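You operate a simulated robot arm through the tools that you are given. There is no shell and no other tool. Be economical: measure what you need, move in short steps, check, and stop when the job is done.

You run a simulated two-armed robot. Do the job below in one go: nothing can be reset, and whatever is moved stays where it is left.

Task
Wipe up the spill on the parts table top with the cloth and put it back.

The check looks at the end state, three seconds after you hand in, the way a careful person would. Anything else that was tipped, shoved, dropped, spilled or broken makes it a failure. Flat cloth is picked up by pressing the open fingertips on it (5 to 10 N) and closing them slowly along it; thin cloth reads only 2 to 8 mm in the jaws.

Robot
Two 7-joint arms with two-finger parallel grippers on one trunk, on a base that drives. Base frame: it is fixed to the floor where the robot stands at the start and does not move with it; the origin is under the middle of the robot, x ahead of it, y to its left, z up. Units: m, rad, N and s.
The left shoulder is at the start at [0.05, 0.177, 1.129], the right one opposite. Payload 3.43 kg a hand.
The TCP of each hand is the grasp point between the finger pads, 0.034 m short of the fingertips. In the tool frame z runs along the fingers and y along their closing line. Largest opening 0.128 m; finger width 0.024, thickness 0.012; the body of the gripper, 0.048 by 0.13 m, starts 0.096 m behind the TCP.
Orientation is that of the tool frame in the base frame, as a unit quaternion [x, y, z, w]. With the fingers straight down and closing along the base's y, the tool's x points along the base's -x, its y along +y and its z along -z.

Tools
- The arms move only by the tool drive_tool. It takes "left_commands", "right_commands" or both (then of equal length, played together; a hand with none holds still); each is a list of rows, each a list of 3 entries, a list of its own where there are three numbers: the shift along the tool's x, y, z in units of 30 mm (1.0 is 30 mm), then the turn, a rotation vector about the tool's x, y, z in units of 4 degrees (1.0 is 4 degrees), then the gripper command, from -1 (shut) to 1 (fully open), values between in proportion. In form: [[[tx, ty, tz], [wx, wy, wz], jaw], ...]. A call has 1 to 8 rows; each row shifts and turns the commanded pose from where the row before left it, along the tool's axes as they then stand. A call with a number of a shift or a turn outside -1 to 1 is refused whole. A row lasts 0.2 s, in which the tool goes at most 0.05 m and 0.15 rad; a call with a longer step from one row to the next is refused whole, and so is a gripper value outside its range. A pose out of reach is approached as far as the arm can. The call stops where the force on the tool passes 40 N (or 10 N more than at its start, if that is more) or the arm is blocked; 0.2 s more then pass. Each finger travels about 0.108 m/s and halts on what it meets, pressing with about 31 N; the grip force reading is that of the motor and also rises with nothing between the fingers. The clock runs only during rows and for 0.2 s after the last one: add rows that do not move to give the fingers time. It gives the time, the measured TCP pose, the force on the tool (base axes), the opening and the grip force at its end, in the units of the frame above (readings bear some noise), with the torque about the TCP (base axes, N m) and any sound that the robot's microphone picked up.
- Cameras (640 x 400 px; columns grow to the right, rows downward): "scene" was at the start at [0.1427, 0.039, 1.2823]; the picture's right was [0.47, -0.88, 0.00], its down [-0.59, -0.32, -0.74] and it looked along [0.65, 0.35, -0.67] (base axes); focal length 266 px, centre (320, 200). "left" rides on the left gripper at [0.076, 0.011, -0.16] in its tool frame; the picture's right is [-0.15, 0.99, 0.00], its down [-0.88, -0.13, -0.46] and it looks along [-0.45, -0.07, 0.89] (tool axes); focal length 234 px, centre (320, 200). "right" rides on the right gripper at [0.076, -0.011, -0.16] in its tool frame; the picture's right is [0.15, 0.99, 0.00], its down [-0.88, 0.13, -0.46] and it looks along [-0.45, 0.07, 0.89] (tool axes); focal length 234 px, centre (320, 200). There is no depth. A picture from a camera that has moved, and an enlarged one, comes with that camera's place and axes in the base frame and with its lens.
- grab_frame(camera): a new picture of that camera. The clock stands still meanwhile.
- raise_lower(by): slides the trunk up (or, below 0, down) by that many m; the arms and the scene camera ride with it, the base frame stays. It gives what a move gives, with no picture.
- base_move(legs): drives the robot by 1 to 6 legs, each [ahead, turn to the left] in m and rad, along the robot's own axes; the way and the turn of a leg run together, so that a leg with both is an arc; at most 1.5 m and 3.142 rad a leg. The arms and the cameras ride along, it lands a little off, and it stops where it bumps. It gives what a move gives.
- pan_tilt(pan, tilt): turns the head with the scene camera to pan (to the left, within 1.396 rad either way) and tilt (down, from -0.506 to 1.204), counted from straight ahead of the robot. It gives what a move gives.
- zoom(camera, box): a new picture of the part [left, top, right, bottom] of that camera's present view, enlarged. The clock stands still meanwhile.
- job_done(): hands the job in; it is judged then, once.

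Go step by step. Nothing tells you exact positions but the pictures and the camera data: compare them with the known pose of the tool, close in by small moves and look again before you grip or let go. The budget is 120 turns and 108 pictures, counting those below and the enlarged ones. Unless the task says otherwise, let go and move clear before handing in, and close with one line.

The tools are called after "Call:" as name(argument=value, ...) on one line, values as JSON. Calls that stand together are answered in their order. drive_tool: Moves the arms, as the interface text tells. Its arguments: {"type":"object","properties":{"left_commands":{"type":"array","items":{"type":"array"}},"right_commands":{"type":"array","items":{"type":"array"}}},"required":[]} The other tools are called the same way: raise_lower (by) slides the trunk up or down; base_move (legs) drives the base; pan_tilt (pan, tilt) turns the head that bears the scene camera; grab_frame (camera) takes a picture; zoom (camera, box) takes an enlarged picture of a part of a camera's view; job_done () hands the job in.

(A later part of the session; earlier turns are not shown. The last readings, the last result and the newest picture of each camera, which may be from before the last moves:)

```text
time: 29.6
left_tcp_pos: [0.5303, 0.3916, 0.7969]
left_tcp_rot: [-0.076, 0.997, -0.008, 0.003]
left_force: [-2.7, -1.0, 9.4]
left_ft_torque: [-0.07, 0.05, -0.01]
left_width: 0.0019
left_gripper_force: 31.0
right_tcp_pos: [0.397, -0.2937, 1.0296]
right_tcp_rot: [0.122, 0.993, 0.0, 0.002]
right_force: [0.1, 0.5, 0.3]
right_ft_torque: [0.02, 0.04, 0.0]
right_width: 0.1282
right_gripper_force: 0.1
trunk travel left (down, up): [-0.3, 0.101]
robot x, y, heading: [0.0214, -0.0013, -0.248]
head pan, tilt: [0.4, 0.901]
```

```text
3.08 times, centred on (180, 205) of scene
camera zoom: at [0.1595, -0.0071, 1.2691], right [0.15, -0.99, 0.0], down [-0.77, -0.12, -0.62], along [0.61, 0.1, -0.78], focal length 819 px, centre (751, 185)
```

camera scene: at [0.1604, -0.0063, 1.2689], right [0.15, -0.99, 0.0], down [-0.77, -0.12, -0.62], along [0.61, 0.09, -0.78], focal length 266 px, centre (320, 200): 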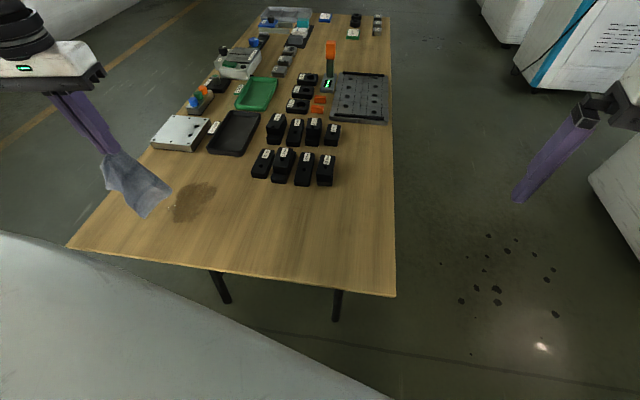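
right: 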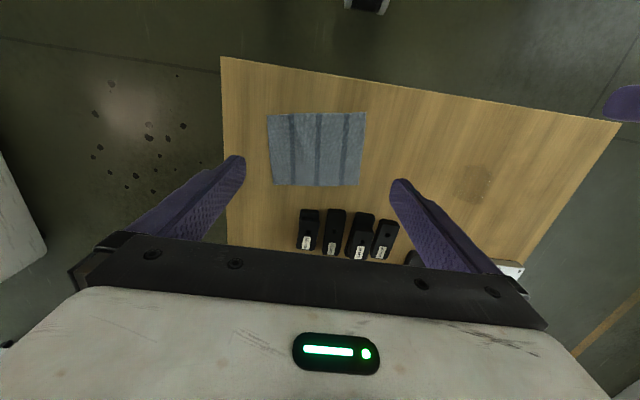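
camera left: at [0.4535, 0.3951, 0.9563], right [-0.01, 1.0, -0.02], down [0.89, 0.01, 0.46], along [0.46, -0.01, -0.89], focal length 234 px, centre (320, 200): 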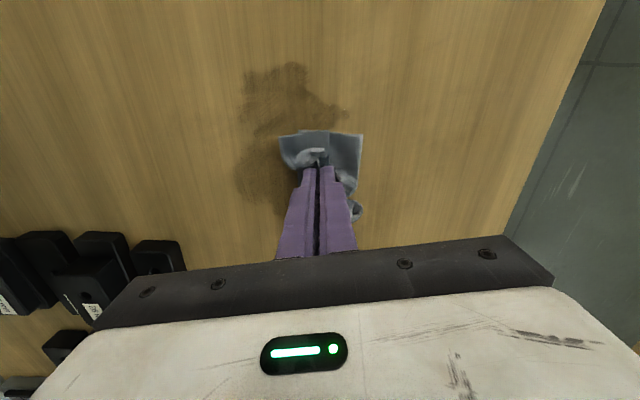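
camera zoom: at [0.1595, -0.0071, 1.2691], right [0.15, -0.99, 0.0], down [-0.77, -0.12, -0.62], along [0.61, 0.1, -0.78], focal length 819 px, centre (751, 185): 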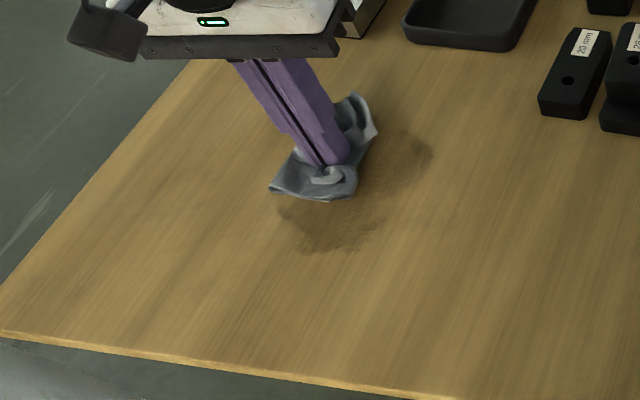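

The smear gets paler where the pad passes, so I'll keep rubbing over the left side and across.

Call:
drive_tool(left_commands=[[[0, -0.9, 0.02], [0, 0, 0], -1], [[0, -0.95, 0], [0, 0, 0], -1], [[0.9, 0.1, 0], [0, 0, 0], -1], [[0.9, 0.1, 0], [0, 0, 0], -1], [[0.9, 0.1, 0], [0, 0, 0], -1], [[0, 0.5, 0], [0, 0, 0], -1], [[-0.9, -0.15, 0], [0, 0, 0], -1], [[-0.9, -0.15, 0], [0, 0, 0], -1]])

Call:
drive_tool(left_commands=[[[-0.9, -0.15, 0], [0, 0, 0], -1], [[-0.9, -0.15, 0], [0, 0, 0], -1], [[0, 0.5, 0], [0, 0, 0], -1], [[0.9, 0.15, 0], [0, 0, 0], -1], [[0.9, 0.15, 0], [0, 0, 0], -1], [[0.9, 0.15, 0], [0, 0, 0], -1], [[0.9, 0.15, 0], [0, 0, 0], -1], [[0, 0.5, 0], [0, 0, 0], -1]])

Call:
drive_tool(left_commands=[[[-0.9, -0.15, 0], [0, 0, 0], -1], [[-0.9, -0.15, 0], [0, 0, 0], -1], [[-0.9, -0.15, 0], [0, 0, 0], -1], [[-0.9, -0.15, 0], [0, 0, 0], -1], [[0, 0.5, 0], [0, 0, 0], -1], [[0.9, 0.15, 0], [0, 0, 0], -1], [[0.9, 0.15, 0], [0, 0, 0], -1], [[0.9, 0.15, 0], [0, 0, 0], -1]])

Call:
grab_frame(camera="left")

Call:
zoom(camera="scene", box=[80, 140, 280, 270])

```text
time: 31.4
left_tcp_pos: [0.5103, 0.3466, 0.7971]
left_tcp_rot: [-0.077, 0.997, -0.007, 0.002]
left_force: [-2.3, -0.9, 11.8]
left_ft_torque: [-0.06, 0.08, -0.01]
left_width: 0.0018
left_gripper_force: 31.5
right_tcp_pos: [0.3969, -0.2935, 1.0299]
right_tcp_rot: [0.123, 0.992, 0.0, 0.001]
right_force: [-0.6, 0.0, 0.2]
right_ft_torque: [-0.01, 0.01, -0.02]
right_width: 0.1279
right_gripper_force: 0.0
trunk travel left (down, up): [-0.3, 0.101]
robot x, y, heading: [0.0164, -0.0009, -0.246]
head pan, tilt: [0.4, 0.901]
```

```text
time: 33.2
left_tcp_pos: [0.4504, 0.3755, 0.797]
left_tcp_rot: [-0.076, 0.997, -0.009, 0.004]
left_force: [0.1, -3.7, 15.1]
left_ft_torque: [-0.18, -0.05, -0.03]
left_width: 0.0019
left_gripper_force: 31.2
right_tcp_pos: [0.398, -0.2942, 1.0293]
right_tcp_rot: [0.123, 0.992, 0.002, 0.001]
right_force: [-0.8, -0.5, 0.4]
right_ft_torque: [0.0, 0.0, 0.0]
right_width: 0.128
right_gripper_force: 0.0
trunk travel left (down, up): [-0.3, 0.101]
robot x, y, heading: [0.018, -0.001, -0.244]
head pan, tilt: [0.4, 0.901]
```

```text
time: 35.0
left_tcp_pos: [0.4752, 0.3905, 0.7984]
left_tcp_rot: [-0.077, 0.997, -0.007, 0.005]
left_force: [4.3, 1.8, 14.5]
left_ft_torque: [0.03, -0.11, -0.02]
left_width: 0.0018
left_gripper_force: 30.8
right_tcp_pos: [0.3968, -0.2942, 1.0298]
right_tcp_rot: [0.123, 0.992, 0.001, 0.001]
right_force: [0.6, 0.2, 0.4]
right_ft_torque: [0.01, 0.0, 0.0]
right_width: 0.1279
right_gripper_force: 0.0
trunk travel left (down, up): [-0.3, 0.101]
robot x, y, heading: [0.0203, -0.0021, -0.247]
head pan, tilt: [0.4, 0.901]
```

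```text
76 pictures are left
camera left: at [0.3979, 0.3933, 0.9561], right [-0.01, 1.0, -0.01], down [0.89, 0.01, 0.47], along [0.47, -0.01, -0.89], focal length 234 px, centre (320, 200)
```

left: 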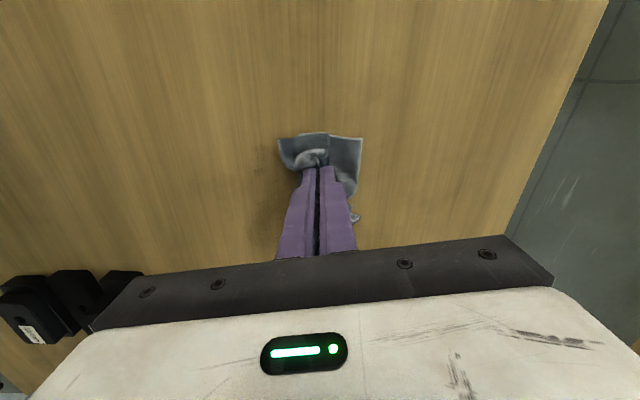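

```text
3.08 times, centred on (180, 205) of scene
camera zoom: at [0.1594, -0.0072, 1.2691], right [0.15, -0.99, 0.0], down [-0.77, -0.12, -0.62], along [0.61, 0.1, -0.78], focal length 819 px, centre (751, 185)
```

zoom: 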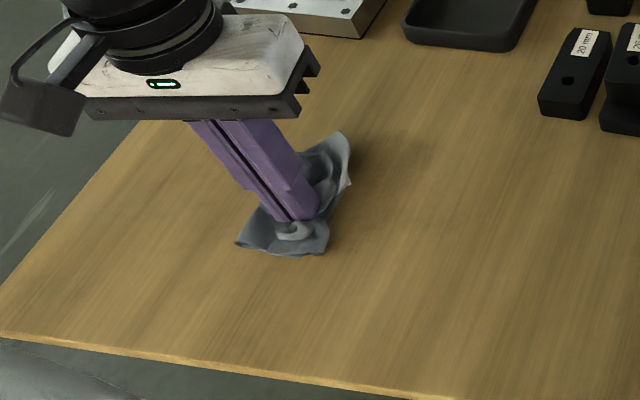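

Nearly gone; a faint patch remains around (0.54, 0.35). I'll rub that part again.

Call:
drive_tool(left_commands=[[[-0.62, -0.85, 0], [0, 0, 0], -1], [[-0.62, -0.85, 0], [0, 0, 0], -1], [[-0.9, 0, 0], [0, 0, 0], -1], [[-0.8, 0, 0], [0, 0, 0], -1], [[0, -0.7, 0], [0, 0, 0], -1], [[0.9, 0, 0], [0, 0, 0], -1], [[0.9, 0, 0], [0, 0, 0], -1], [[0, 0.4, 0], [0, 0, 0], -1]])

Call:
drive_tool(left_commands=[[[-0.9, 0, 0], [0, 0, 0], -1], [[-0.9, 0, 0], [0, 0, 0], -1], [[0, 0.6, 0], [0, 0, 0], -1], [[0.9, 0, 0], [0, 0, 0], -1], [[0.9, 0, 0], [0, 0, 0], -1], [[0, 0.4, 0], [0, 0, 0], -1], [[-0.9, 0, 0], [0, 0, 0], -1], [[-0.9, 0, 0], [0, 0, 0], -1]])

Call:
drive_tool(left_commands=[[[0, -0.9, 0], [0, 0, 0], -1], [[0, -0.9, 0], [0, 0, 0], -1], [[0.6, 0, 0], [0, 0, 0], -1], [[0, 0.9, 0], [0, 0, 0], -1], [[0, 0.9, 0], [0, 0, 0], -1], [[0.6, 0, 0], [0, 0, 0], -1], [[0, -0.9, 0], [0, 0, 0], -1], [[0, -0.9, 0], [0, 0, 0], -1]])

Call:
drive_tool(left_commands=[[[0, 0, -1], [0, 0, 0], -1], [[0, 0, -1], [0, 0, 0], -1], [[0, 0, -1], [0, 0, 0], -1], [[0, 0, -1], [0, 0, 0], -1], [[0, 0, -1], [0, 0, 0], -1], [[0, -1, -1], [0, 0, 0], -1], [[0, -1, -0.5], [0, 0, 0], -1], [[0, -1, 0], [0, 0, 0], -1]])

Call:
grab_frame(camera="left")

Call:
zoom(camera="scene", box=[80, 140, 280, 270])

```text
time: 36.8
left_tcp_pos: [0.5193, 0.3371, 0.7985]
left_tcp_rot: [-0.076, 0.997, -0.009, 0.003]
left_force: [-0.3, -1.6, 5.7]
left_ft_torque: [-0.06, 0.02, -0.01]
left_width: 0.0016
left_gripper_force: 30.5
right_tcp_pos: [0.3982, -0.2938, 1.0298]
right_tcp_rot: [0.123, 0.992, 0.0, 0.001]
right_force: [0.0, -0.1, 0.1]
right_ft_torque: [0.0, 0.0, 0.01]
right_width: 0.128
right_gripper_force: 0.0
trunk travel left (down, up): [-0.3, 0.101]
robot x, y, heading: [0.0187, -0.0021, -0.246]
head pan, tilt: [0.4, 0.901]
```

```text
time: 38.6
left_tcp_pos: [0.5673, 0.3764, 0.7981]
left_tcp_rot: [-0.077, 0.997, -0.008, 0.002]
left_force: [-2.5, -0.5, 14.7]
left_ft_torque: [-0.03, 0.12, -0.05]
left_width: 0.0016
left_gripper_force: 30.7
right_tcp_pos: [0.3969, -0.2942, 1.0292]
right_tcp_rot: [0.123, 0.992, 0.001, 0.001]
right_force: [-0.1, -0.1, 0.9]
right_ft_torque: [0.03, 0.01, -0.02]
right_width: 0.128
right_gripper_force: 0.0
trunk travel left (down, up): [-0.3, 0.101]
robot x, y, heading: [0.018, -0.0003, -0.246]
head pan, tilt: [0.4, 0.901]
```

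```text
time: 40.4
left_tcp_pos: [0.5394, 0.3171, 0.7989]
left_tcp_rot: [-0.077, 0.997, -0.008, 0.001]
left_force: [0.1, 2.1, 3.9]
left_ft_torque: [0.01, 0.0, -0.04]
left_width: 0.0018
left_gripper_force: 30.9
right_tcp_pos: [0.398, -0.2938, 1.0287]
right_tcp_rot: [0.122, 0.993, 0.0, 0.0]
right_force: [-0.1, 0.0, 0.5]
right_ft_torque: [0.02, -0.01, -0.01]
right_width: 0.1281
right_gripper_force: 0.1
trunk travel left (down, up): [-0.3, 0.101]
robot x, y, heading: [0.0199, -0.001, -0.248]
head pan, tilt: [0.4, 0.901]
```

```text
time: 42.2
left_tcp_pos: [0.55, 0.2305, 0.9923]
left_tcp_rot: [-0.077, 0.997, -0.008, 0.002]
left_force: [-0.3, 0.0, -0.2]
left_ft_torque: [0.07, -0.02, 0.01]
left_width: 0.0017
left_gripper_force: 30.8
right_tcp_pos: [0.3987, -0.2924, 1.0309]
right_tcp_rot: [0.123, 0.992, 0.001, -0.001]
right_force: [-0.8, 0.3, 0.6]
right_ft_torque: [-0.01, -0.06, -0.01]
right_width: 0.1278
right_gripper_force: 0.0
trunk travel left (down, up): [-0.3, 0.101]
robot x, y, heading: [0.0166, 0.0024, -0.25]
head pan, tilt: [0.4, 0.901]
```

```text
74 pictures are left
camera left: at [0.4729, 0.2328, 1.1514], right [-0.01, 1.0, -0.01], down [0.89, 0.01, 0.46], along [0.46, -0.01, -0.89], focal length 234 px, centre (320, 200)
```

left: 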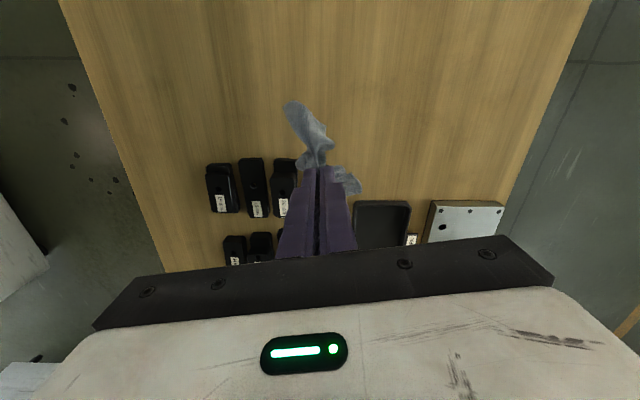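

```text
3.08 times, centred on (180, 205) of scene
camera zoom: at [0.1605, -0.0067, 1.2689], right [0.15, -0.99, 0.0], down [-0.77, -0.12, -0.62], along [0.61, 0.1, -0.78], focal length 819 px, centre (751, 185)
```

zoom: 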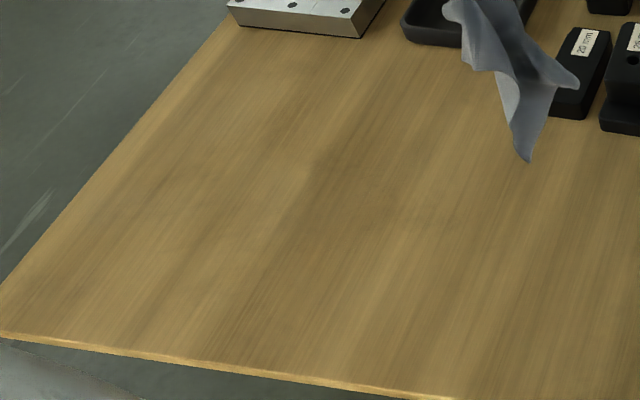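

The table looks clean from here; I'll check the spot enlarged from above before putting the cloth back.

Call:
zoom(camera="left", box=[330, 30, 510, 170])

Call:
zoom(camera="scene", box=[150, 165, 240, 235])

```text
2.86 times, centred on (420, 100) of left
camera zoom: at [0.4729, 0.2328, 1.1514], right [-0.01, 1.0, -0.01], down [0.89, 0.01, 0.46], along [0.46, -0.01, -0.89], focal length 669 px, centre (34, 486)
```

zoom: 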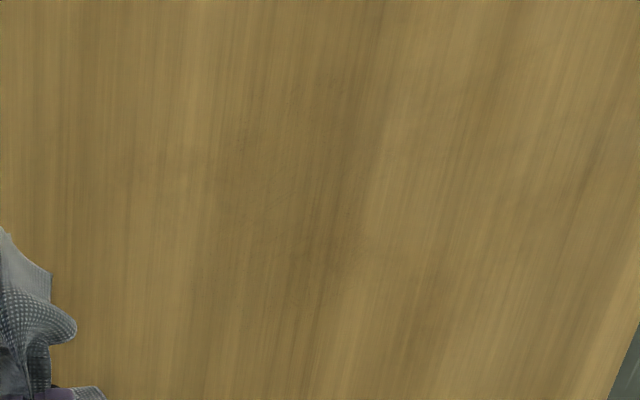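

```text
5.71 times, centred on (195, 200) of scene
camera zoom: at [0.1605, -0.0067, 1.2689], right [0.15, -0.99, 0.0], down [-0.77, -0.12, -0.62], along [0.61, 0.1, -0.78], focal length 1521 px, centre (1034, 200)
```

zoom: 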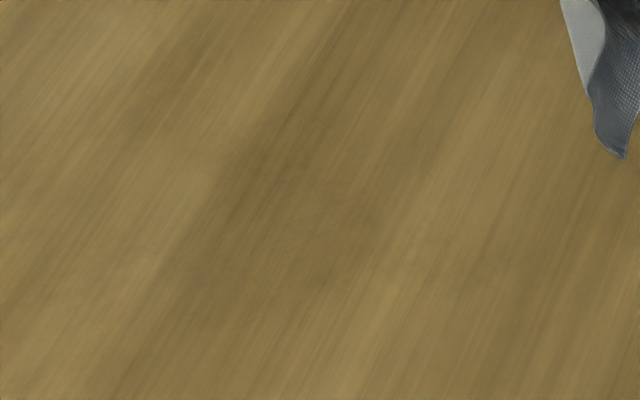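

A very faint trace remains around (0.50, 0.365). One more round of rubbing there.

Call:
drive_tool(left_commands=[[[0.16, 0.93, 0], [0, 0, 0], -1], [[0.16, 0.93, 0], [0, 0, 0], -1], [[0.16, 0.93, 0], [0, 0, 0], -1], [[0.16, 0.93, 0], [0, 0, 0], -1], [[0.16, 0.93, 0.9], [0, 0, 0], -1], [[0, 0, 1], [0, 0, 0], -1], [[0, 0, 1], [0, 0, 0], -1], [[0, 0, 1], [0, 0, 0], -1]])

Call:
drive_tool(left_commands=[[[0, 0, 1], [0, 0, 0], -1], [[0, 0, 0.9], [0, 0, 0], -1], [[0, 0, 0.45], [0, 0, 0], -1], [[0, 0, 0.25], [0, 0, 0], -1]])

```text
time: 44.0
left_tcp_pos: [0.5064, 0.362, 0.8724]
left_tcp_rot: [-0.077, 0.997, -0.008, 0.003]
left_force: [-0.1, -0.1, 0.0]
left_ft_torque: [-0.02, 0.01, -0.02]
left_width: 0.0018
left_gripper_force: 31.5
right_tcp_pos: [0.3986, -0.2922, 1.0288]
right_tcp_rot: [0.123, 0.992, 0.0, 0.001]
right_force: [0.1, -0.7, 0.3]
right_ft_torque: [-0.05, -0.02, 0.01]
right_width: 0.1284
right_gripper_force: 0.0
trunk travel left (down, up): [-0.3, 0.101]
robot x, y, heading: [0.017, -0.0059, -0.246]
head pan, tilt: [0.4, 0.901]
```

```text
time: 45.0
left_tcp_pos: [0.5085, 0.3605, 0.7982]
left_tcp_rot: [-0.078, 0.997, -0.008, 0.005]
left_force: [-0.7, 1.5, 9.2]
left_ft_torque: [0.04, -0.08, 0.02]
left_width: 0.0017
left_gripper_force: 32.1
right_tcp_pos: [0.3974, -0.2934, 1.0308]
right_tcp_rot: [0.122, 0.993, 0.0, 0.001]
right_force: [0.0, 0.1, -0.4]
right_ft_torque: [0.0, 0.01, 0.02]
right_width: 0.1282
right_gripper_force: 0.2
trunk travel left (down, up): [-0.3, 0.101]
robot x, y, heading: [0.0178, 0.0013, -0.245]
head pan, tilt: [0.4, 0.901]
```

Call:
drive_tool(left_commands=[[[0.9, 0.15, 0.02], [0, 0, 0], -1], [[0.9, 0.15, 0], [0, 0, 0], -1], [[0, -0.8, 0], [0, 0, 0], -1], [[-0.9, -0.1, 0], [0, 0, 0], -1], [[-0.9, -0.1, 0], [0, 0, 0], -1], [[-0.9, -0.1, 0], [0, 0, 0], -1], [[-0.6, 0, 0], [0, 0, 0], -1], [[0, 0.5, 0], [0, 0, 0], -1]])

Call:
drive_tool(left_commands=[[[0.9, 0.15, 0], [0, 0, 0], -1], [[0.9, 0.15, 0], [0, 0, 0], -1], [[0.9, 0.15, 0], [0, 0, 0], -1], [[0.6, 0.1, 0], [0, 0, 0], -1], [[0, 0.5, 0], [0, 0, 0], -1], [[-0.9, -0.15, 0], [0, 0, 0], -1], [[-0.9, -0.15, 0], [0, 0, 0], -1], [[-0.9, -0.15, 0], [0, 0, 0], -1]])

Call:
drive_tool(left_commands=[[[-0.5, 0, 0], [0, 0, 0], -1], [[0, 0.5, 0], [0, 0, 0], -1], [[0.9, 0.15, 0], [0, 0, 0], -1], [[0.9, 0.15, 0], [0, 0, 0], -1], [[0.9, 0.15, 0], [0, 0, 0], -1], [[0.5, 0, 0], [0, 0, 0], -1], [[0, -0.9, 0], [0, 0, 0], -1], [[0, -0.9, 0], [0, 0, 0], -1]])

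Call:
drive_tool(left_commands=[[[-0.8, 0, 0], [0, 0, 0], -1], [[0, 0.9, 0], [0, 0, 0], -1], [[0, 0.9, 0], [0, 0, 0], -1], [[-0.8, 0, 0], [0, 0, 0], -1], [[0, -0.9, 0], [0, 0, 0], -1], [[0, -0.9, 0], [0, 0, 0], -1], [[-0.8, 0, 0], [0, 0, 0], -1], [[0, 0.9, 0], [0, 0, 0], -1]])

Call:
drive_tool(left_commands=[[[0, 0, -1], [0, 0, 0], -1], [[0, 0, -1], [0, 0, 0], -1], [[0, 0, -1], [0, 0, 0], -1], [[0, 0, -1], [0, 0, 0], -1], [[0, 0, -1], [0, 0, 0], -1], [[0, -1, -1], [0, 0, 0], -1], [[0, -1, -0.5], [0, 0, 0], -1], [[0, -1, 0], [0, 0, 0], -1]])

Call:
zoom(camera="left", box=[330, 30, 510, 170])

Call:
grab_frame(camera="scene")

```text
time: 46.8
left_tcp_pos: [0.555, 0.3584, 0.7973]
left_tcp_rot: [-0.076, 0.997, -0.009, 0.004]
left_force: [0.7, -3.5, 9.6]
left_ft_torque: [-0.17, -0.13, -0.01]
left_width: 0.0019
left_gripper_force: 31.4
right_tcp_pos: [0.3967, -0.2941, 1.0297]
right_tcp_rot: [0.123, 0.992, 0.001, 0.001]
right_force: [0.2, 0.9, 0.6]
right_ft_torque: [0.02, 0.01, 0.01]
right_width: 0.1277
right_gripper_force: 0.1
trunk travel left (down, up): [-0.3, 0.101]
robot x, y, heading: [0.0193, 0.0011, -0.246]
head pan, tilt: [0.4, 0.901]
```

```text
time: 48.6
left_tcp_pos: [0.533, 0.373, 0.7977]
left_tcp_rot: [-0.077, 0.997, -0.006, 0.002]
left_force: [-6.5, 0.4, 22.8]
left_ft_torque: [-0.01, 0.15, 0.0]
left_width: 0.0016
left_gripper_force: 30.9
right_tcp_pos: [0.3968, -0.2936, 1.0302]
right_tcp_rot: [0.122, 0.992, 0.001, 0.001]
right_force: [-0.5, 0.3, 0.1]
right_ft_torque: [-0.01, 0.0, -0.01]
right_width: 0.1282
right_gripper_force: 0.0
trunk travel left (down, up): [-0.3, 0.101]
robot x, y, heading: [0.0221, 0.0028, -0.247]
head pan, tilt: [0.4, 0.901]
```

```text
time: 50.4
left_tcp_pos: [0.4556, 0.3383, 0.7974]
left_tcp_rot: [-0.077, 0.997, -0.007, 0.002]
left_force: [-1.6, 7.6, 20.1]
left_ft_torque: [0.22, 0.03, 0.04]
left_width: 0.0017
left_gripper_force: 31.1
right_tcp_pos: [0.397, -0.2924, 1.0293]
right_tcp_rot: [0.122, 0.992, 0.001, 0.001]
right_force: [-0.1, -0.3, -0.5]
right_ft_torque: [-0.05, 0.01, -0.05]
right_width: 0.1281
right_gripper_force: 0.1
trunk travel left (down, up): [-0.3, 0.101]
robot x, y, heading: [0.0236, 0.0015, -0.247]
head pan, tilt: [0.4, 0.901]
```

```text
time: 52.2
left_tcp_pos: [0.5257, 0.372, 0.796]
left_tcp_rot: [-0.076, 0.997, -0.009, 0.005]
left_force: [1.8, -7.4, 22.1]
left_ft_torque: [-0.31, -0.13, -0.02]
left_width: 0.0017
left_gripper_force: 30.9
right_tcp_pos: [0.3971, -0.2945, 1.0288]
right_tcp_rot: [0.123, 0.992, 0.001, 0.0]
right_force: [0.6, -0.5, 0.5]
right_ft_torque: [0.01, -0.03, 0.03]
right_width: 0.128
right_gripper_force: 0.0
trunk travel left (down, up): [-0.3, 0.101]
robot x, y, heading: [0.0171, -0.0006, -0.249]
head pan, tilt: [0.4, 0.901]
```

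```text
time: 54.0
left_tcp_pos: [0.539, 0.2909, 0.9926]
left_tcp_rot: [-0.077, 0.997, -0.007, 0.001]
left_force: [-0.5, 0.5, 0.3]
left_ft_torque: [0.0, 0.03, -0.01]
left_width: 0.0016
left_gripper_force: 31.0
right_tcp_pos: [0.3993, -0.2939, 1.0277]
right_tcp_rot: [0.123, 0.992, 0.0, 0.0]
right_force: [0.5, 0.7, 0.3]
right_ft_torque: [-0.04, 0.0, -0.04]
right_width: 0.128
right_gripper_force: 0.1
trunk travel left (down, up): [-0.3, 0.101]
robot x, y, heading: [0.0181, 0.0001, -0.242]
head pan, tilt: [0.4, 0.901]
```

```text
2.86 times, centred on (420, 100) of left
camera zoom: at [0.4626, 0.2915, 1.1516], right [-0.01, 1.0, -0.01], down [0.89, 0.01, 0.46], along [0.46, -0.01, -0.89], focal length 669 px, centre (34, 486)
```

zoom: 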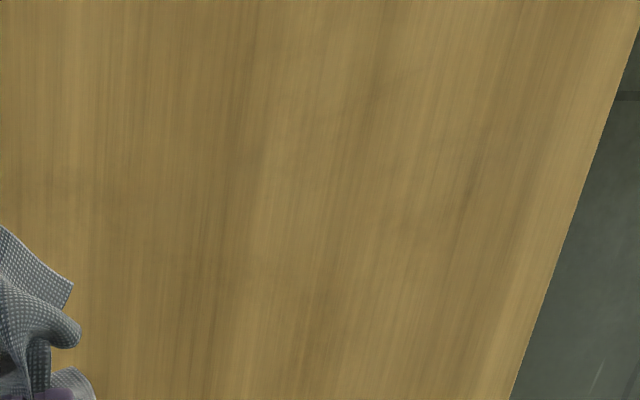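

```text
69 pictures are left
camera scene: at [0.1606, -0.0067, 1.2689], right [0.15, -0.99, 0.0], down [-0.77, -0.12, -0.62], along [0.61, 0.1, -0.78], focal length 266 px, centre (320, 200)
```

scene: 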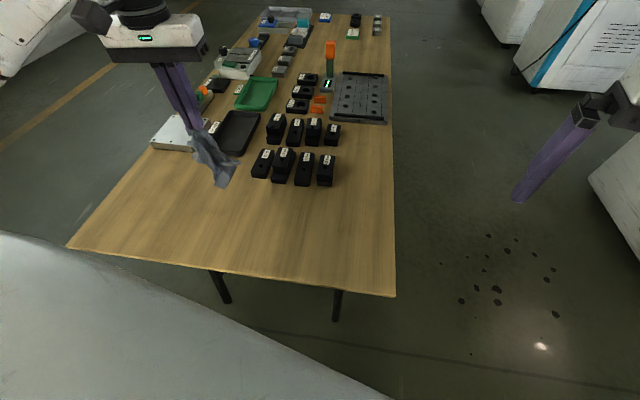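

The table is clean. Next I'll carry the cloth back, lifted, to over the right half of its old place, so that I can lay it down trailing towards +y.

Call:
drive_tool(left_commands=[[[0.3, -0.94, 0], [0, 0, 0], -1], [[0.3, -0.94, 0], [0, 0, 0], -1], [[0.3, -0.94, 0], [0, 0, 0], -1], [[0.3, -0.94, 0], [0, 0, 0], -1], [[0.3, -0.94, 0], [0, 0, 0], -1], [[0.3, -0.94, 0], [0, 0, 0], -1]])

Call:
drive_tool(left_commands=[[[0.3, -0.94, 0], [0, 0, 0], -1], [[0.3, -0.94, 0], [0, 0, 0], -1], [[0.3, -0.94, 0], [0, 0, 0], -1], [[0.3, -0.94, 0], [0, 0, 0], -1], [[0.3, -0.94, 0], [0, 0, 0], -1], [[0, 0, 0], [0, 0, 0], -1]])

Call:
grab_frame(camera="left")

Call:
grab_frame(camera="scene")

```text
time: 55.4
left_tcp_pos: [0.5097, 0.1131, 0.9962]
left_tcp_rot: [-0.078, 0.997, -0.007, 0.002]
left_force: [0.6, 0.2, 0.2]
left_ft_torque: [0.02, -0.01, 0.02]
left_width: 0.0017
left_gripper_force: 30.7
right_tcp_pos: [0.3978, -0.2946, 1.0278]
right_tcp_rot: [0.123, 0.992, 0.001, -0.001]
right_force: [0.2, 0.0, 0.3]
right_ft_torque: [0.03, 0.02, -0.01]
right_width: 0.128
right_gripper_force: 0.1
trunk travel left (down, up): [-0.3, 0.101]
robot x, y, heading: [0.022, 0.0016, -0.247]
head pan, tilt: [0.4, 0.901]
```

```text
time: 56.8
left_tcp_pos: [0.4867, -0.032, 0.9978]
left_tcp_rot: [-0.077, 0.997, -0.008, 0.002]
left_force: [0.8, -0.6, 0.1]
left_ft_torque: [0.04, 0.01, 0.02]
left_width: 0.0018
left_gripper_force: 30.6
right_tcp_pos: [0.3977, -0.2931, 1.0292]
right_tcp_rot: [0.122, 0.993, 0.001, 0.0]
right_force: [0.5, -0.2, 0.1]
right_ft_torque: [-0.02, -0.01, 0.01]
right_width: 0.1278
right_gripper_force: 0.0
trunk travel left (down, up): [-0.3, 0.101]
robot x, y, heading: [0.0196, -0.0003, -0.243]
head pan, tilt: [0.4, 0.901]
```

```text
68 pictures are left
camera left: at [0.4108, -0.0296, 1.1559], right [-0.01, 1.0, -0.02], down [0.89, 0.01, 0.46], along [0.46, -0.01, -0.89], focal length 234 px, centre (320, 200)
```

left: 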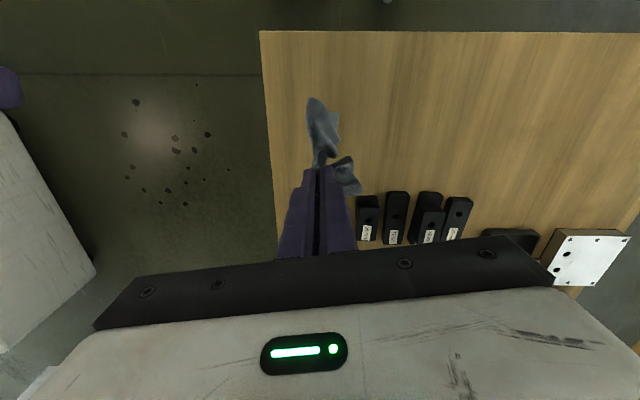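

```text
67 pictures are left
camera scene: at [0.1604, -0.0062, 1.2689], right [0.15, -0.99, 0.0], down [-0.77, -0.12, -0.62], along [0.61, 0.09, -0.78], focal length 266 px, centre (320, 200)
```

scene: 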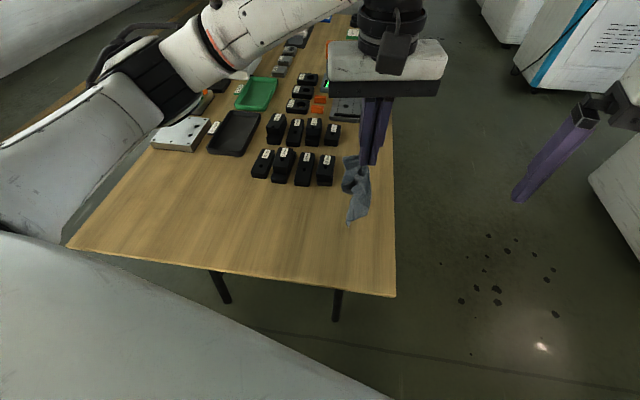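

I'll lower until the hanging end touches down, then lay the cloth out moving +y while descending.

Call:
drive_tool(left_commands=[[[0, 0, 0.6], [0, 0, 0], -1], [[0, 0, 0.6], [0, 0, 0], -1], [[0, 0, 0.6], [0, 0, 0], -1], [[0, 0, 0.4], [0, 0, 0], -1], [[-0.06, 0.4, 0.45], [0, 0, 0], -1], [[-0.06, 0.4, 0.45], [0, 0, 0], -1], [[-0.06, 0.4, 0.45], [0, 0, 0], -1], [[0, 0, 0], [0, 0, 0], -1]])

Call:
grab_frame(camera="left")

Call:
zoom(camera="scene", box=[220, 130, 420, 290])

```text
time: 58.6
left_tcp_pos: [0.4858, 0.0017, 0.8895]
left_tcp_rot: [-0.076, 0.997, -0.008, 0.002]
left_force: [-1.1, 0.3, 0.6]
left_ft_torque: [0.0, 0.02, -0.01]
left_width: 0.0018
left_gripper_force: 31.0
right_tcp_pos: [0.3984, -0.2925, 1.0304]
right_tcp_rot: [0.122, 0.992, 0.0, -0.001]
right_force: [-0.6, 0.1, -0.7]
right_ft_torque: [-0.01, 0.02, 0.01]
right_width: 0.1278
right_gripper_force: 0.1
trunk travel left (down, up): [-0.3, 0.101]
robot x, y, heading: [0.0196, -0.0026, -0.248]
head pan, tilt: [0.4, 0.901]
```

```text
66 pictures are left
camera left: at [0.4094, 0.0048, 1.0489], right [-0.01, 1.0, -0.02], down [0.89, 0.01, 0.46], along [0.46, -0.01, -0.89], focal length 234 px, centre (320, 200)
```

left: 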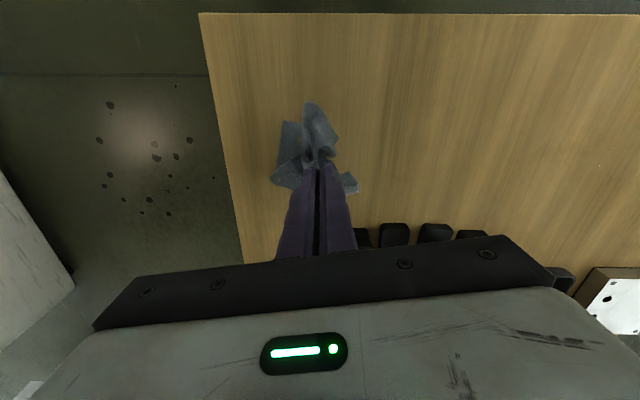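

```text
2.50 times, centred on (320, 210) of scene
camera zoom: at [0.1604, -0.0064, 1.269], right [0.15, -0.99, 0.0], down [-0.77, -0.12, -0.62], along [0.61, 0.09, -0.78], focal length 665 px, centre (320, 175)
```

zoom: 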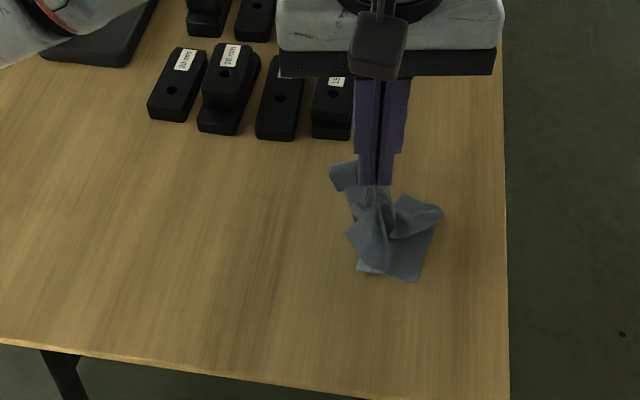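

The lower end is on the table at the right spot. I'll go on laying it out.

Call:
drive_tool(left_commands=[[[-0.07, 0.45, 0.45], [0, 0, 0], -1], [[-0.07, 0.45, 0.45], [0, 0, 0], -1], [[-0.07, 0.45, 0.45], [0, 0, 0], -1], [[-0.07, 0.45, 0.45], [0, 0, 0], -1], [[-0.07, 0.45, 0.45], [0, 0, 0], -1], [[-0.07, 0.45, 0.3], [0, 0, 0], -1], [[-0.07, 0.4, 0.1], [0, 0, 0], -1], [[0, 0, 0], [0, 0, 0], -1]])

Call:
grab_frame(camera="left")

Call:
zoom(camera="scene", box=[220, 130, 420, 290])

```text
time: 60.4
left_tcp_pos: [0.4898, 0.0964, 0.8082]
left_tcp_rot: [-0.076, 0.997, -0.007, 0.003]
left_force: [0.4, -1.3, -0.1]
left_ft_torque: [0.01, -0.04, 0.03]
left_width: 0.0017
left_gripper_force: 31.0
right_tcp_pos: [0.3996, -0.2931, 1.0285]
right_tcp_rot: [0.123, 0.992, 0.0, -0.001]
right_force: [-0.2, -0.4, 0.4]
right_ft_torque: [0.0, -0.02, -0.02]
right_width: 0.1281
right_gripper_force: 0.0
trunk travel left (down, up): [-0.3, 0.101]
robot x, y, heading: [0.0207, 0.0021, -0.251]
head pan, tilt: [0.4, 0.901]
```

```text
64 pictures are left
camera left: at [0.4116, 0.0993, 0.9678], right [-0.01, 1.0, -0.02], down [0.89, 0.01, 0.46], along [0.46, -0.01, -0.89], focal length 234 px, centre (320, 200)
```

left: 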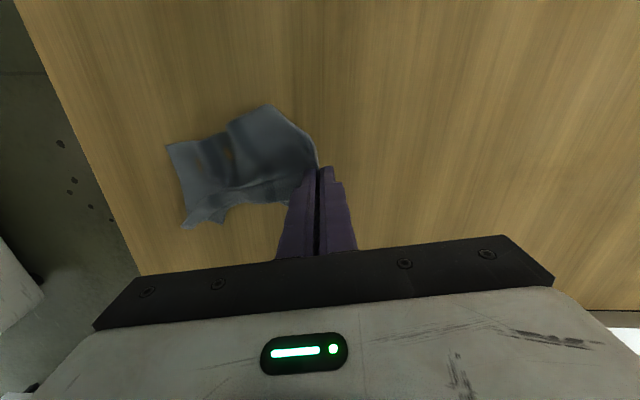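

```text
2.50 times, centred on (320, 210) of scene
camera zoom: at [0.1604, -0.0064, 1.2689], right [0.15, -0.99, 0.0], down [-0.77, -0.12, -0.62], along [0.61, 0.09, -0.78], focal length 665 px, centre (320, 175)
```

zoom: 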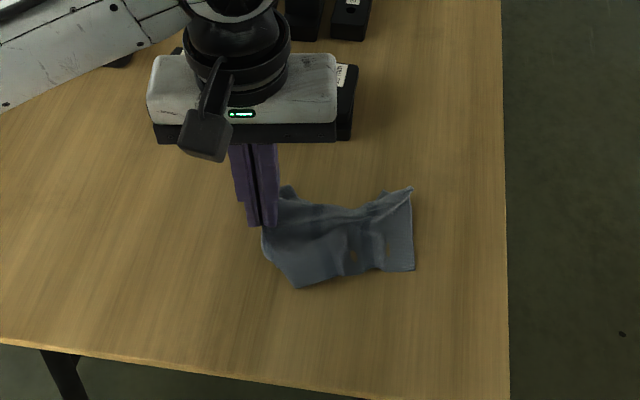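

The cloth lies at about x 0.43–0.555, y −0.045–0.13, which matches its old place, though a bit rumpled. I'll lower to light contact and open slowly to spread the fold.

Call:
drive_tool(left_commands=[[[0, 0.1, 0.2], [0, 0, 0], -1], [[0, 0, 0.13], [0, 0, 0], -1], [[0, 0, 0], [0, 0, 0], -0.9], [[0, 0, 0], [0, 0, 0], -0.7], [[0, 0, 0], [0, 0, 0], -0.5], [[0, 0, 0], [0, 0, 0], -0.3], [[0, 0, 0], [0, 0, 0], -0.2]])

Call:
drive_tool(left_commands=[[[0, 0, -0.5], [0, 0, 0], -0.2], [[0, 0, -1], [0, 0, 0], -0.2], [[0, 0, -1], [0, 0, 0], -0.2], [[0, 0, -1], [0, 0, 0], -0.2]])

Call:
grab_frame(camera="left")

Call:
zoom(camera="scene", box=[220, 130, 420, 290])

```text
time: 62.0
left_tcp_pos: [0.4865, 0.0992, 0.7981]
left_tcp_rot: [-0.076, 0.997, -0.008, 0.001]
left_force: [0.4, 0.8, -0.4]
left_ft_torque: [0.03, 0.01, 0.02]
left_width: 0.0511
left_gripper_force: 0.0
right_tcp_pos: [0.3979, -0.2935, 1.0297]
right_tcp_rot: [0.122, 0.993, 0.0, 0.0]
right_force: [-0.4, -0.5, 0.6]
right_ft_torque: [-0.02, 0.02, 0.04]
right_width: 0.128
right_gripper_force: 0.1
trunk travel left (down, up): [-0.3, 0.101]
robot x, y, heading: [0.02, 0.0024, -0.247]
head pan, tilt: [0.4, 0.901]
```

```text
time: 63.0
left_tcp_pos: [0.4866, 0.0985, 0.9032]
left_tcp_rot: [-0.076, 0.997, -0.008, 0.001]
left_force: [-0.2, 0.0, -0.5]
left_ft_torque: [0.0, -0.01, 0.0]
left_width: 0.0511
left_gripper_force: 0.0
right_tcp_pos: [0.3978, -0.2928, 1.0296]
right_tcp_rot: [0.123, 0.992, 0.0, 0.0]
right_force: [0.6, 0.3, 0.3]
right_ft_torque: [0.05, -0.02, 0.03]
right_width: 0.1281
right_gripper_force: 0.1
trunk travel left (down, up): [-0.3, 0.101]
robot x, y, heading: [0.0195, -0.001, -0.245]
head pan, tilt: [0.4, 0.901]
```

```text
62 pictures are left
camera left: at [0.4101, 0.1018, 1.0621], right [-0.01, 1.0, -0.01], down [0.89, 0.01, 0.46], along [0.46, -0.01, -0.89], focal length 234 px, centre (320, 200)
```

left: 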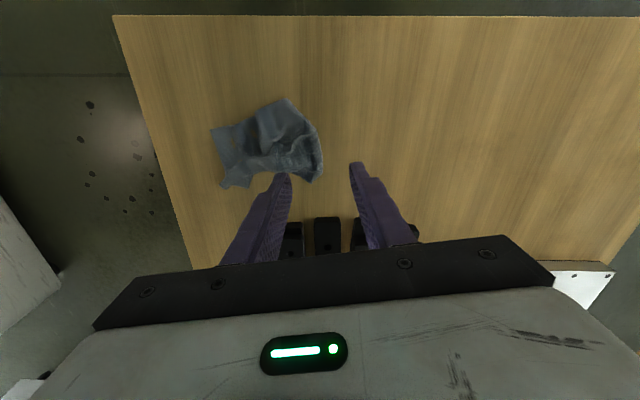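

```text
2.50 times, centred on (320, 210) of scene
camera zoom: at [0.1603, -0.0065, 1.2689], right [0.15, -0.99, 0.0], down [-0.77, -0.12, -0.62], along [0.61, 0.09, -0.78], focal length 665 px, centre (320, 175)
```

zoom: 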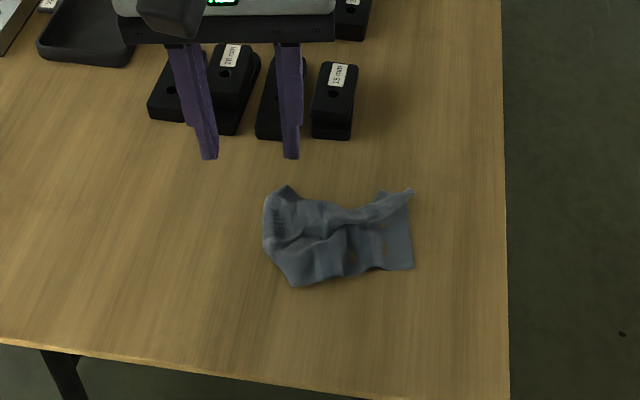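

The cloth is back in place, its middle about 2 cm off, but rumpled. I'll smooth it by pressing nearly closed fingertips on its middle and opening them.

Call:
drive_tool(left_commands=[[[0.12, -0.8, 0], [0, 0, 0], -0.8], [[0.12, -0.8, 0], [0, 0, 0], -0.8], [[0, 0, 1], [0, 0, 0], -0.8], [[0, 0, 1], [0, 0, 0], -0.8], [[0, 0, 1], [0, 0, 0], -0.8], [[0, 0, 0.45], [0, 0, 0], -0.8], [[0, 0, 0.1], [0, 0, 0], -0.8]])

```text
time: 64.6
left_tcp_pos: [0.4878, 0.0494, 0.7967]
left_tcp_rot: [-0.076, 0.997, -0.007, 0.002]
left_force: [0.3, -1.6, 1.3]
left_ft_torque: [0.03, -0.03, 0.04]
left_width: 0.0129
left_gripper_force: 0.4
right_tcp_pos: [0.3994, -0.2932, 1.0294]
right_tcp_rot: [0.123, 0.992, 0.001, 0.0]
right_force: [0.1, 0.2, 0.1]
right_ft_torque: [-0.02, -0.01, 0.0]
right_width: 0.1281
right_gripper_force: 0.0
trunk travel left (down, up): [-0.3, 0.101]
robot x, y, heading: [0.0199, 0.0045, -0.245]
head pan, tilt: [0.4, 0.901]
```

Call:
drive_tool(left_commands=[[[0, 0, 0.04], [0, 0, 0], -0.8], [[0, 0, 0], [0, 0, 0], -0.6], [[0, 0, 0], [0, 0, 0], -0.4], [[0, 0, 0], [0, 0, 0], -0.2], [[0, 0, 0], [0, 0, 0], 0], [[0, 0, 0], [0, 0, 0], 0.3], [[0, 0, 0], [0, 0, 0], 0.6], [[0, 0, 0], [0, 0, 0], 0.6]])

Call:
drive_tool(left_commands=[[[0, 0, -0.5], [0, 0, 0], 0.6], [[0, 0, -1], [0, 0, 0], 0.6], [[0, 0, -1], [0, 0, 0], 0.6], [[0, 0, -1], [0, 0, 0], 0.6]])

Call:
grab_frame(camera="left")

Call:
zoom(camera="scene", box=[220, 130, 420, 290])

```text
time: 66.4
left_tcp_pos: [0.4876, 0.0494, 0.7968]
left_tcp_rot: [-0.077, 0.997, -0.008, 0.003]
left_force: [-0.6, -0.2, 2.3]
left_ft_torque: [0.06, 0.01, 0.01]
left_width: 0.1017
left_gripper_force: 0.1
right_tcp_pos: [0.3976, -0.2944, 1.0285]
right_tcp_rot: [0.123, 0.992, -0.001, 0.0]
right_force: [-0.5, 0.2, -0.1]
right_ft_torque: [0.04, 0.01, -0.02]
right_width: 0.1279
right_gripper_force: 0.0
trunk travel left (down, up): [-0.3, 0.101]
robot x, y, heading: [0.0147, -0.0017, -0.244]
head pan, tilt: [0.4, 0.901]
```

```text
time: 67.4
left_tcp_pos: [0.4867, 0.051, 0.9024]
left_tcp_rot: [-0.076, 0.997, -0.008, 0.001]
left_force: [0.5, 0.3, 0.8]
left_ft_torque: [0.02, 0.0, 0.0]
left_width: 0.1022
left_gripper_force: 0.0
right_tcp_pos: [0.3983, -0.2924, 1.0292]
right_tcp_rot: [0.123, 0.992, 0.0, -0.001]
right_force: [0.2, -0.3, -0.2]
right_ft_torque: [-0.03, 0.01, 0.01]
right_width: 0.1281
right_gripper_force: 0.0
trunk travel left (down, up): [-0.3, 0.101]
robot x, y, heading: [0.0153, -0.0022, -0.245]
head pan, tilt: [0.4, 0.901]
```

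```text
60 pictures are left
camera left: at [0.4091, 0.0539, 1.0615], right [-0.01, 1.0, -0.01], down [0.89, 0.01, 0.46], along [0.46, -0.01, -0.89], focal length 234 px, centre (320, 200)
```

left: 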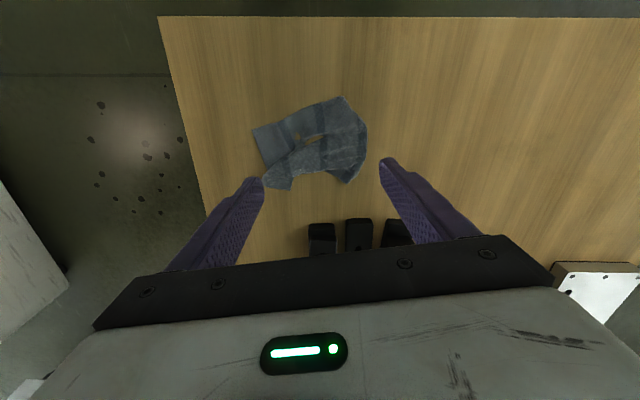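

```text
2.50 times, centred on (320, 210) of scene
camera zoom: at [0.1603, -0.0064, 1.2689], right [0.15, -0.99, 0.0], down [-0.77, -0.12, -0.62], along [0.61, 0.09, -0.78], focal length 665 px, centre (320, 175)
```

zoom: 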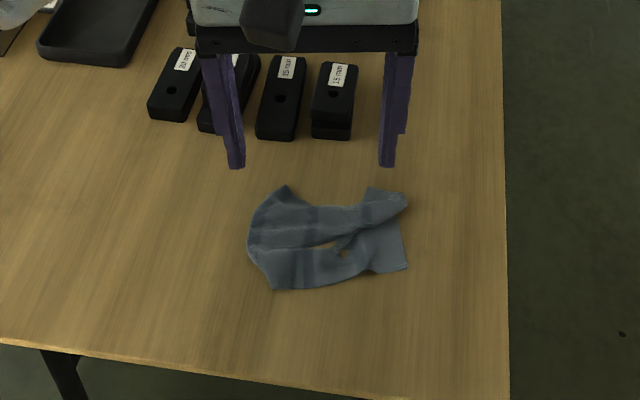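

It is flatter along y but still folded along x. I'll turn the hand 90° and spread it the same way along x.

Call:
drive_tool(left_commands=[[[0, 0, 0], [0, 0, 1], 0.2], [[0, 0, 0], [0, 0, 1], -0.2], [[0, 0, 0], [0, 0, 1], -0.8], [[0, 0, 0], [0, 0, 1], -0.8], [[0, 0, 0], [0, 0, 1], -0.8], [[0, 0, 0], [0, 0, 1], -0.8], [[0, 0, 0], [0, 0, 1], -0.8], [[0, 0, 0], [0, 0, 1], -0.8]])

Call:
drive_tool(left_commands=[[[0, 0, 0], [0, 0, 1], -0.8], [[0, 0, 0], [0, 0, 1], -0.8], [[0, 0, 0], [0, 0, 1], -0.8], [[0, 0, 0], [0, 0, 1], -0.8], [[0, 0, 0], [0, 0, 1], -0.8], [[0, 0, 0], [0, 0, 1], -0.8], [[0, 0, 0], [0, 0, 1], -0.8], [[0, 0, 0], [0, 0, 1], -0.8]])

Call:
drive_tool(left_commands=[[[0, 0, 0], [0, 0, 1], -0.8], [[0, 0, 0], [0, 0, 1], -0.8], [[0, 0, 0], [0, 0, 1], -0.8], [[0, 0, 0], [0, 0, 1], -0.8], [[0, 0, 0], [0, 0, 1], -0.8], [[0, 0, 0], [0, 0, 1], -0.8], [[0, 0, 0], [0, 0, 0.5], -0.8]])

Call:
grab_frame(camera="left")

```text
time: 69.2
left_tcp_pos: [0.4879, 0.0518, 0.9018]
left_tcp_rot: [0.201, 0.979, -0.007, 0.004]
left_force: [-0.4, 0.0, -0.9]
left_ft_torque: [0.0, -0.04, 0.0]
left_width: 0.0126
left_gripper_force: 0.0
right_tcp_pos: [0.3972, -0.2937, 1.0294]
right_tcp_rot: [0.123, 0.992, 0.001, 0.0]
right_force: [-0.8, 0.2, -0.2]
right_ft_torque: [0.02, -0.01, 0.03]
right_width: 0.128
right_gripper_force: 0.1
trunk travel left (down, up): [-0.3, 0.101]
robot x, y, heading: [0.0194, 0.0008, -0.249]
head pan, tilt: [0.4, 0.901]
```

```text
time: 71.0
left_tcp_pos: [0.4867, 0.0505, 0.9003]
left_tcp_rot: [0.464, 0.886, -0.006, 0.006]
left_force: [-0.8, -0.5, 0.1]
left_ft_torque: [-0.02, -0.01, 0.01]
left_width: 0.0128
left_gripper_force: 0.1
right_tcp_pos: [0.3983, -0.2942, 1.0291]
right_tcp_rot: [0.122, 0.992, 0.0, 0.001]
right_force: [-1.1, 0.1, -0.3]
right_ft_torque: [0.0, 0.0, 0.0]
right_width: 0.1279
right_gripper_force: 0.2
trunk travel left (down, up): [-0.3, 0.101]
robot x, y, heading: [0.0214, -0.0017, -0.247]
head pan, tilt: [0.4, 0.901]
```

```text
time: 72.6
left_tcp_pos: [0.4884, 0.0507, 0.9015]
left_tcp_rot: [0.651, 0.759, -0.005, 0.007]
left_force: [0.2, -0.1, -0.6]
left_ft_torque: [0.01, 0.02, -0.03]
left_width: 0.0126
left_gripper_force: 0.0
right_tcp_pos: [0.3992, -0.2942, 1.028]
right_tcp_rot: [0.123, 0.992, 0.0, 0.0]
right_force: [0.1, 0.9, 0.3]
right_ft_torque: [0.01, -0.01, -0.01]
right_width: 0.1277
right_gripper_force: 0.1
trunk travel left (down, up): [-0.3, 0.101]
robot x, y, heading: [0.02, 0.0024, -0.245]
head pan, tilt: [0.4, 0.901]
```

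```text
58 pictures are left
camera left: at [0.4864, 0.131, 1.0603], right [1.0, 0.01, 0.0], down [0.0, -0.88, 0.47], along [0.01, -0.47, -0.88], focal length 234 px, centre (320, 200)
```

left: 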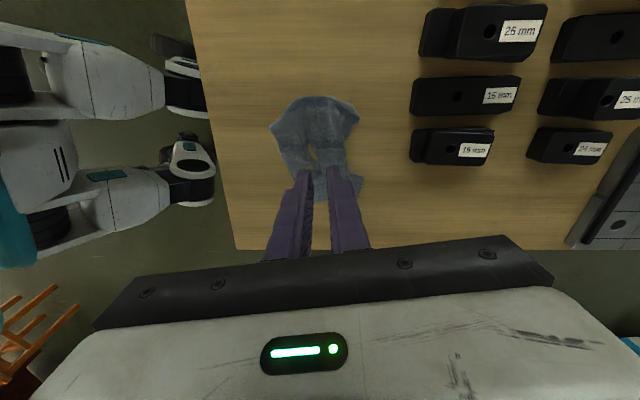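

The turn worked and the fingers now open along x. I'll press near y≈0.03 and spread.

Call:
drive_tool(left_commands=[[[-0.66, -0.1, 0.9], [0, 0, 0], -0.8], [[0, 0, 0.9], [0, 0, 0], -0.8], [[0, 0, 0.9], [0, 0, 0], -0.8], [[0, 0, 0.7], [0, 0, 0], -0.8], [[0, 0, 0.15], [0, 0, 0], -0.8]])

Call:
drive_tool(left_commands=[[[0, 0, 0.03], [0, 0, 0], -0.8], [[0, 0, 0], [0, 0, 0], -0.6], [[0, 0, 0], [0, 0, 0], -0.4], [[0, 0, 0], [0, 0, 0], -0.2], [[0, 0, 0], [0, 0, 0], 0], [[0, 0, 0], [0, 0, 0], 0.3], [[0, 0, 0], [0, 0, 0], 0.5], [[0, 0, 0], [0, 0, 0], 0.5]])

Call:
drive_tool(left_commands=[[[0, 0, -0.5], [0, 0, 0], 0.5], [[0, 0, -1], [0, 0, 0], 0.5], [[0, 0, -1], [0, 0, 0], 0.5], [[0, 0, -1], [0, 0, 0], 0.5]])

Call:
grab_frame(camera="left")

Call:
zoom(camera="scene", box=[220, 130, 420, 290])

```text
time: 73.8
left_tcp_pos: [0.4884, 0.0285, 0.7959]
left_tcp_rot: [0.651, 0.759, -0.004, 0.007]
left_force: [-0.2, 0.0, 4.8]
left_ft_torque: [0.04, -0.06, 0.04]
left_width: 0.013
left_gripper_force: 0.6
right_tcp_pos: [0.3974, -0.2942, 1.0301]
right_tcp_rot: [0.123, 0.992, 0.0, 0.001]
right_force: [0.3, 0.4, 0.4]
right_ft_torque: [0.01, 0.05, 0.0]
right_width: 0.1284
right_gripper_force: 0.0
trunk travel left (down, up): [-0.3, 0.101]
robot x, y, heading: [0.0222, -0.0034, -0.245]
head pan, tilt: [0.4, 0.901]
```

```text
time: 75.6
left_tcp_pos: [0.4873, 0.0301, 0.7946]
left_tcp_rot: [0.651, 0.759, -0.004, 0.007]
left_force: [4.7, 1.3, 13.5]
left_ft_torque: [0.09, 0.51, -0.03]
left_width: 0.0934
left_gripper_force: 0.0
right_tcp_pos: [0.3978, -0.2928, 1.0308]
right_tcp_rot: [0.123, 0.992, 0.001, 0.001]
right_force: [-0.1, 0.7, 0.4]
right_ft_torque: [0.01, -0.03, 0.03]
right_width: 0.1281
right_gripper_force: 0.1
trunk travel left (down, up): [-0.3, 0.101]
robot x, y, heading: [0.0181, -0.0001, -0.244]
head pan, tilt: [0.4, 0.901]
```

```text
time: 76.6
left_tcp_pos: [0.4881, 0.0302, 0.9]
left_tcp_rot: [0.651, 0.759, -0.004, 0.006]
left_force: [-0.8, 0.1, -0.8]
left_ft_torque: [0.0, 0.01, -0.04]
left_width: 0.096
left_gripper_force: 0.0
right_tcp_pos: [0.3972, -0.2921, 1.0289]
right_tcp_rot: [0.123, 0.992, 0.0, 0.0]
right_force: [0.3, -0.1, 0.0]
right_ft_torque: [0.03, -0.01, -0.02]
right_width: 0.1279
right_gripper_force: 0.1
trunk travel left (down, up): [-0.3, 0.101]
robot x, y, heading: [0.0221, 0.0015, -0.247]
head pan, tilt: [0.4, 0.901]
```

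```text
57 pictures are left
camera left: at [0.4864, 0.1099, 1.0581], right [1.0, 0.01, 0.0], down [0.0, -0.88, 0.47], along [0.01, -0.47, -0.88], focal length 234 px, centre (320, 200)
```

left: 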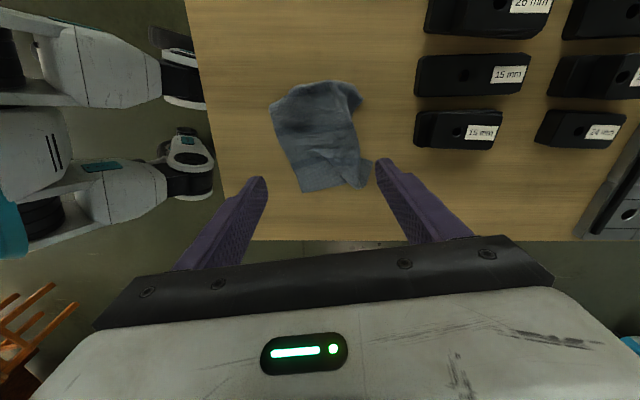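

```text
2.50 times, centred on (320, 210) of scene
camera zoom: at [0.1603, -0.0064, 1.2689], right [0.15, -0.99, 0.0], down [-0.77, -0.12, -0.62], along [0.61, 0.09, -0.78], focal length 665 px, centre (320, 175)
```

zoom: 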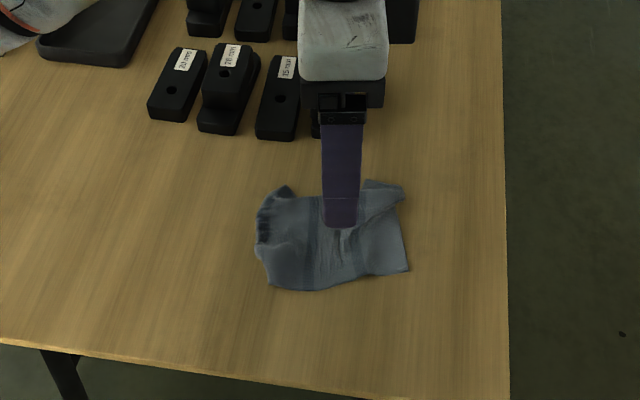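

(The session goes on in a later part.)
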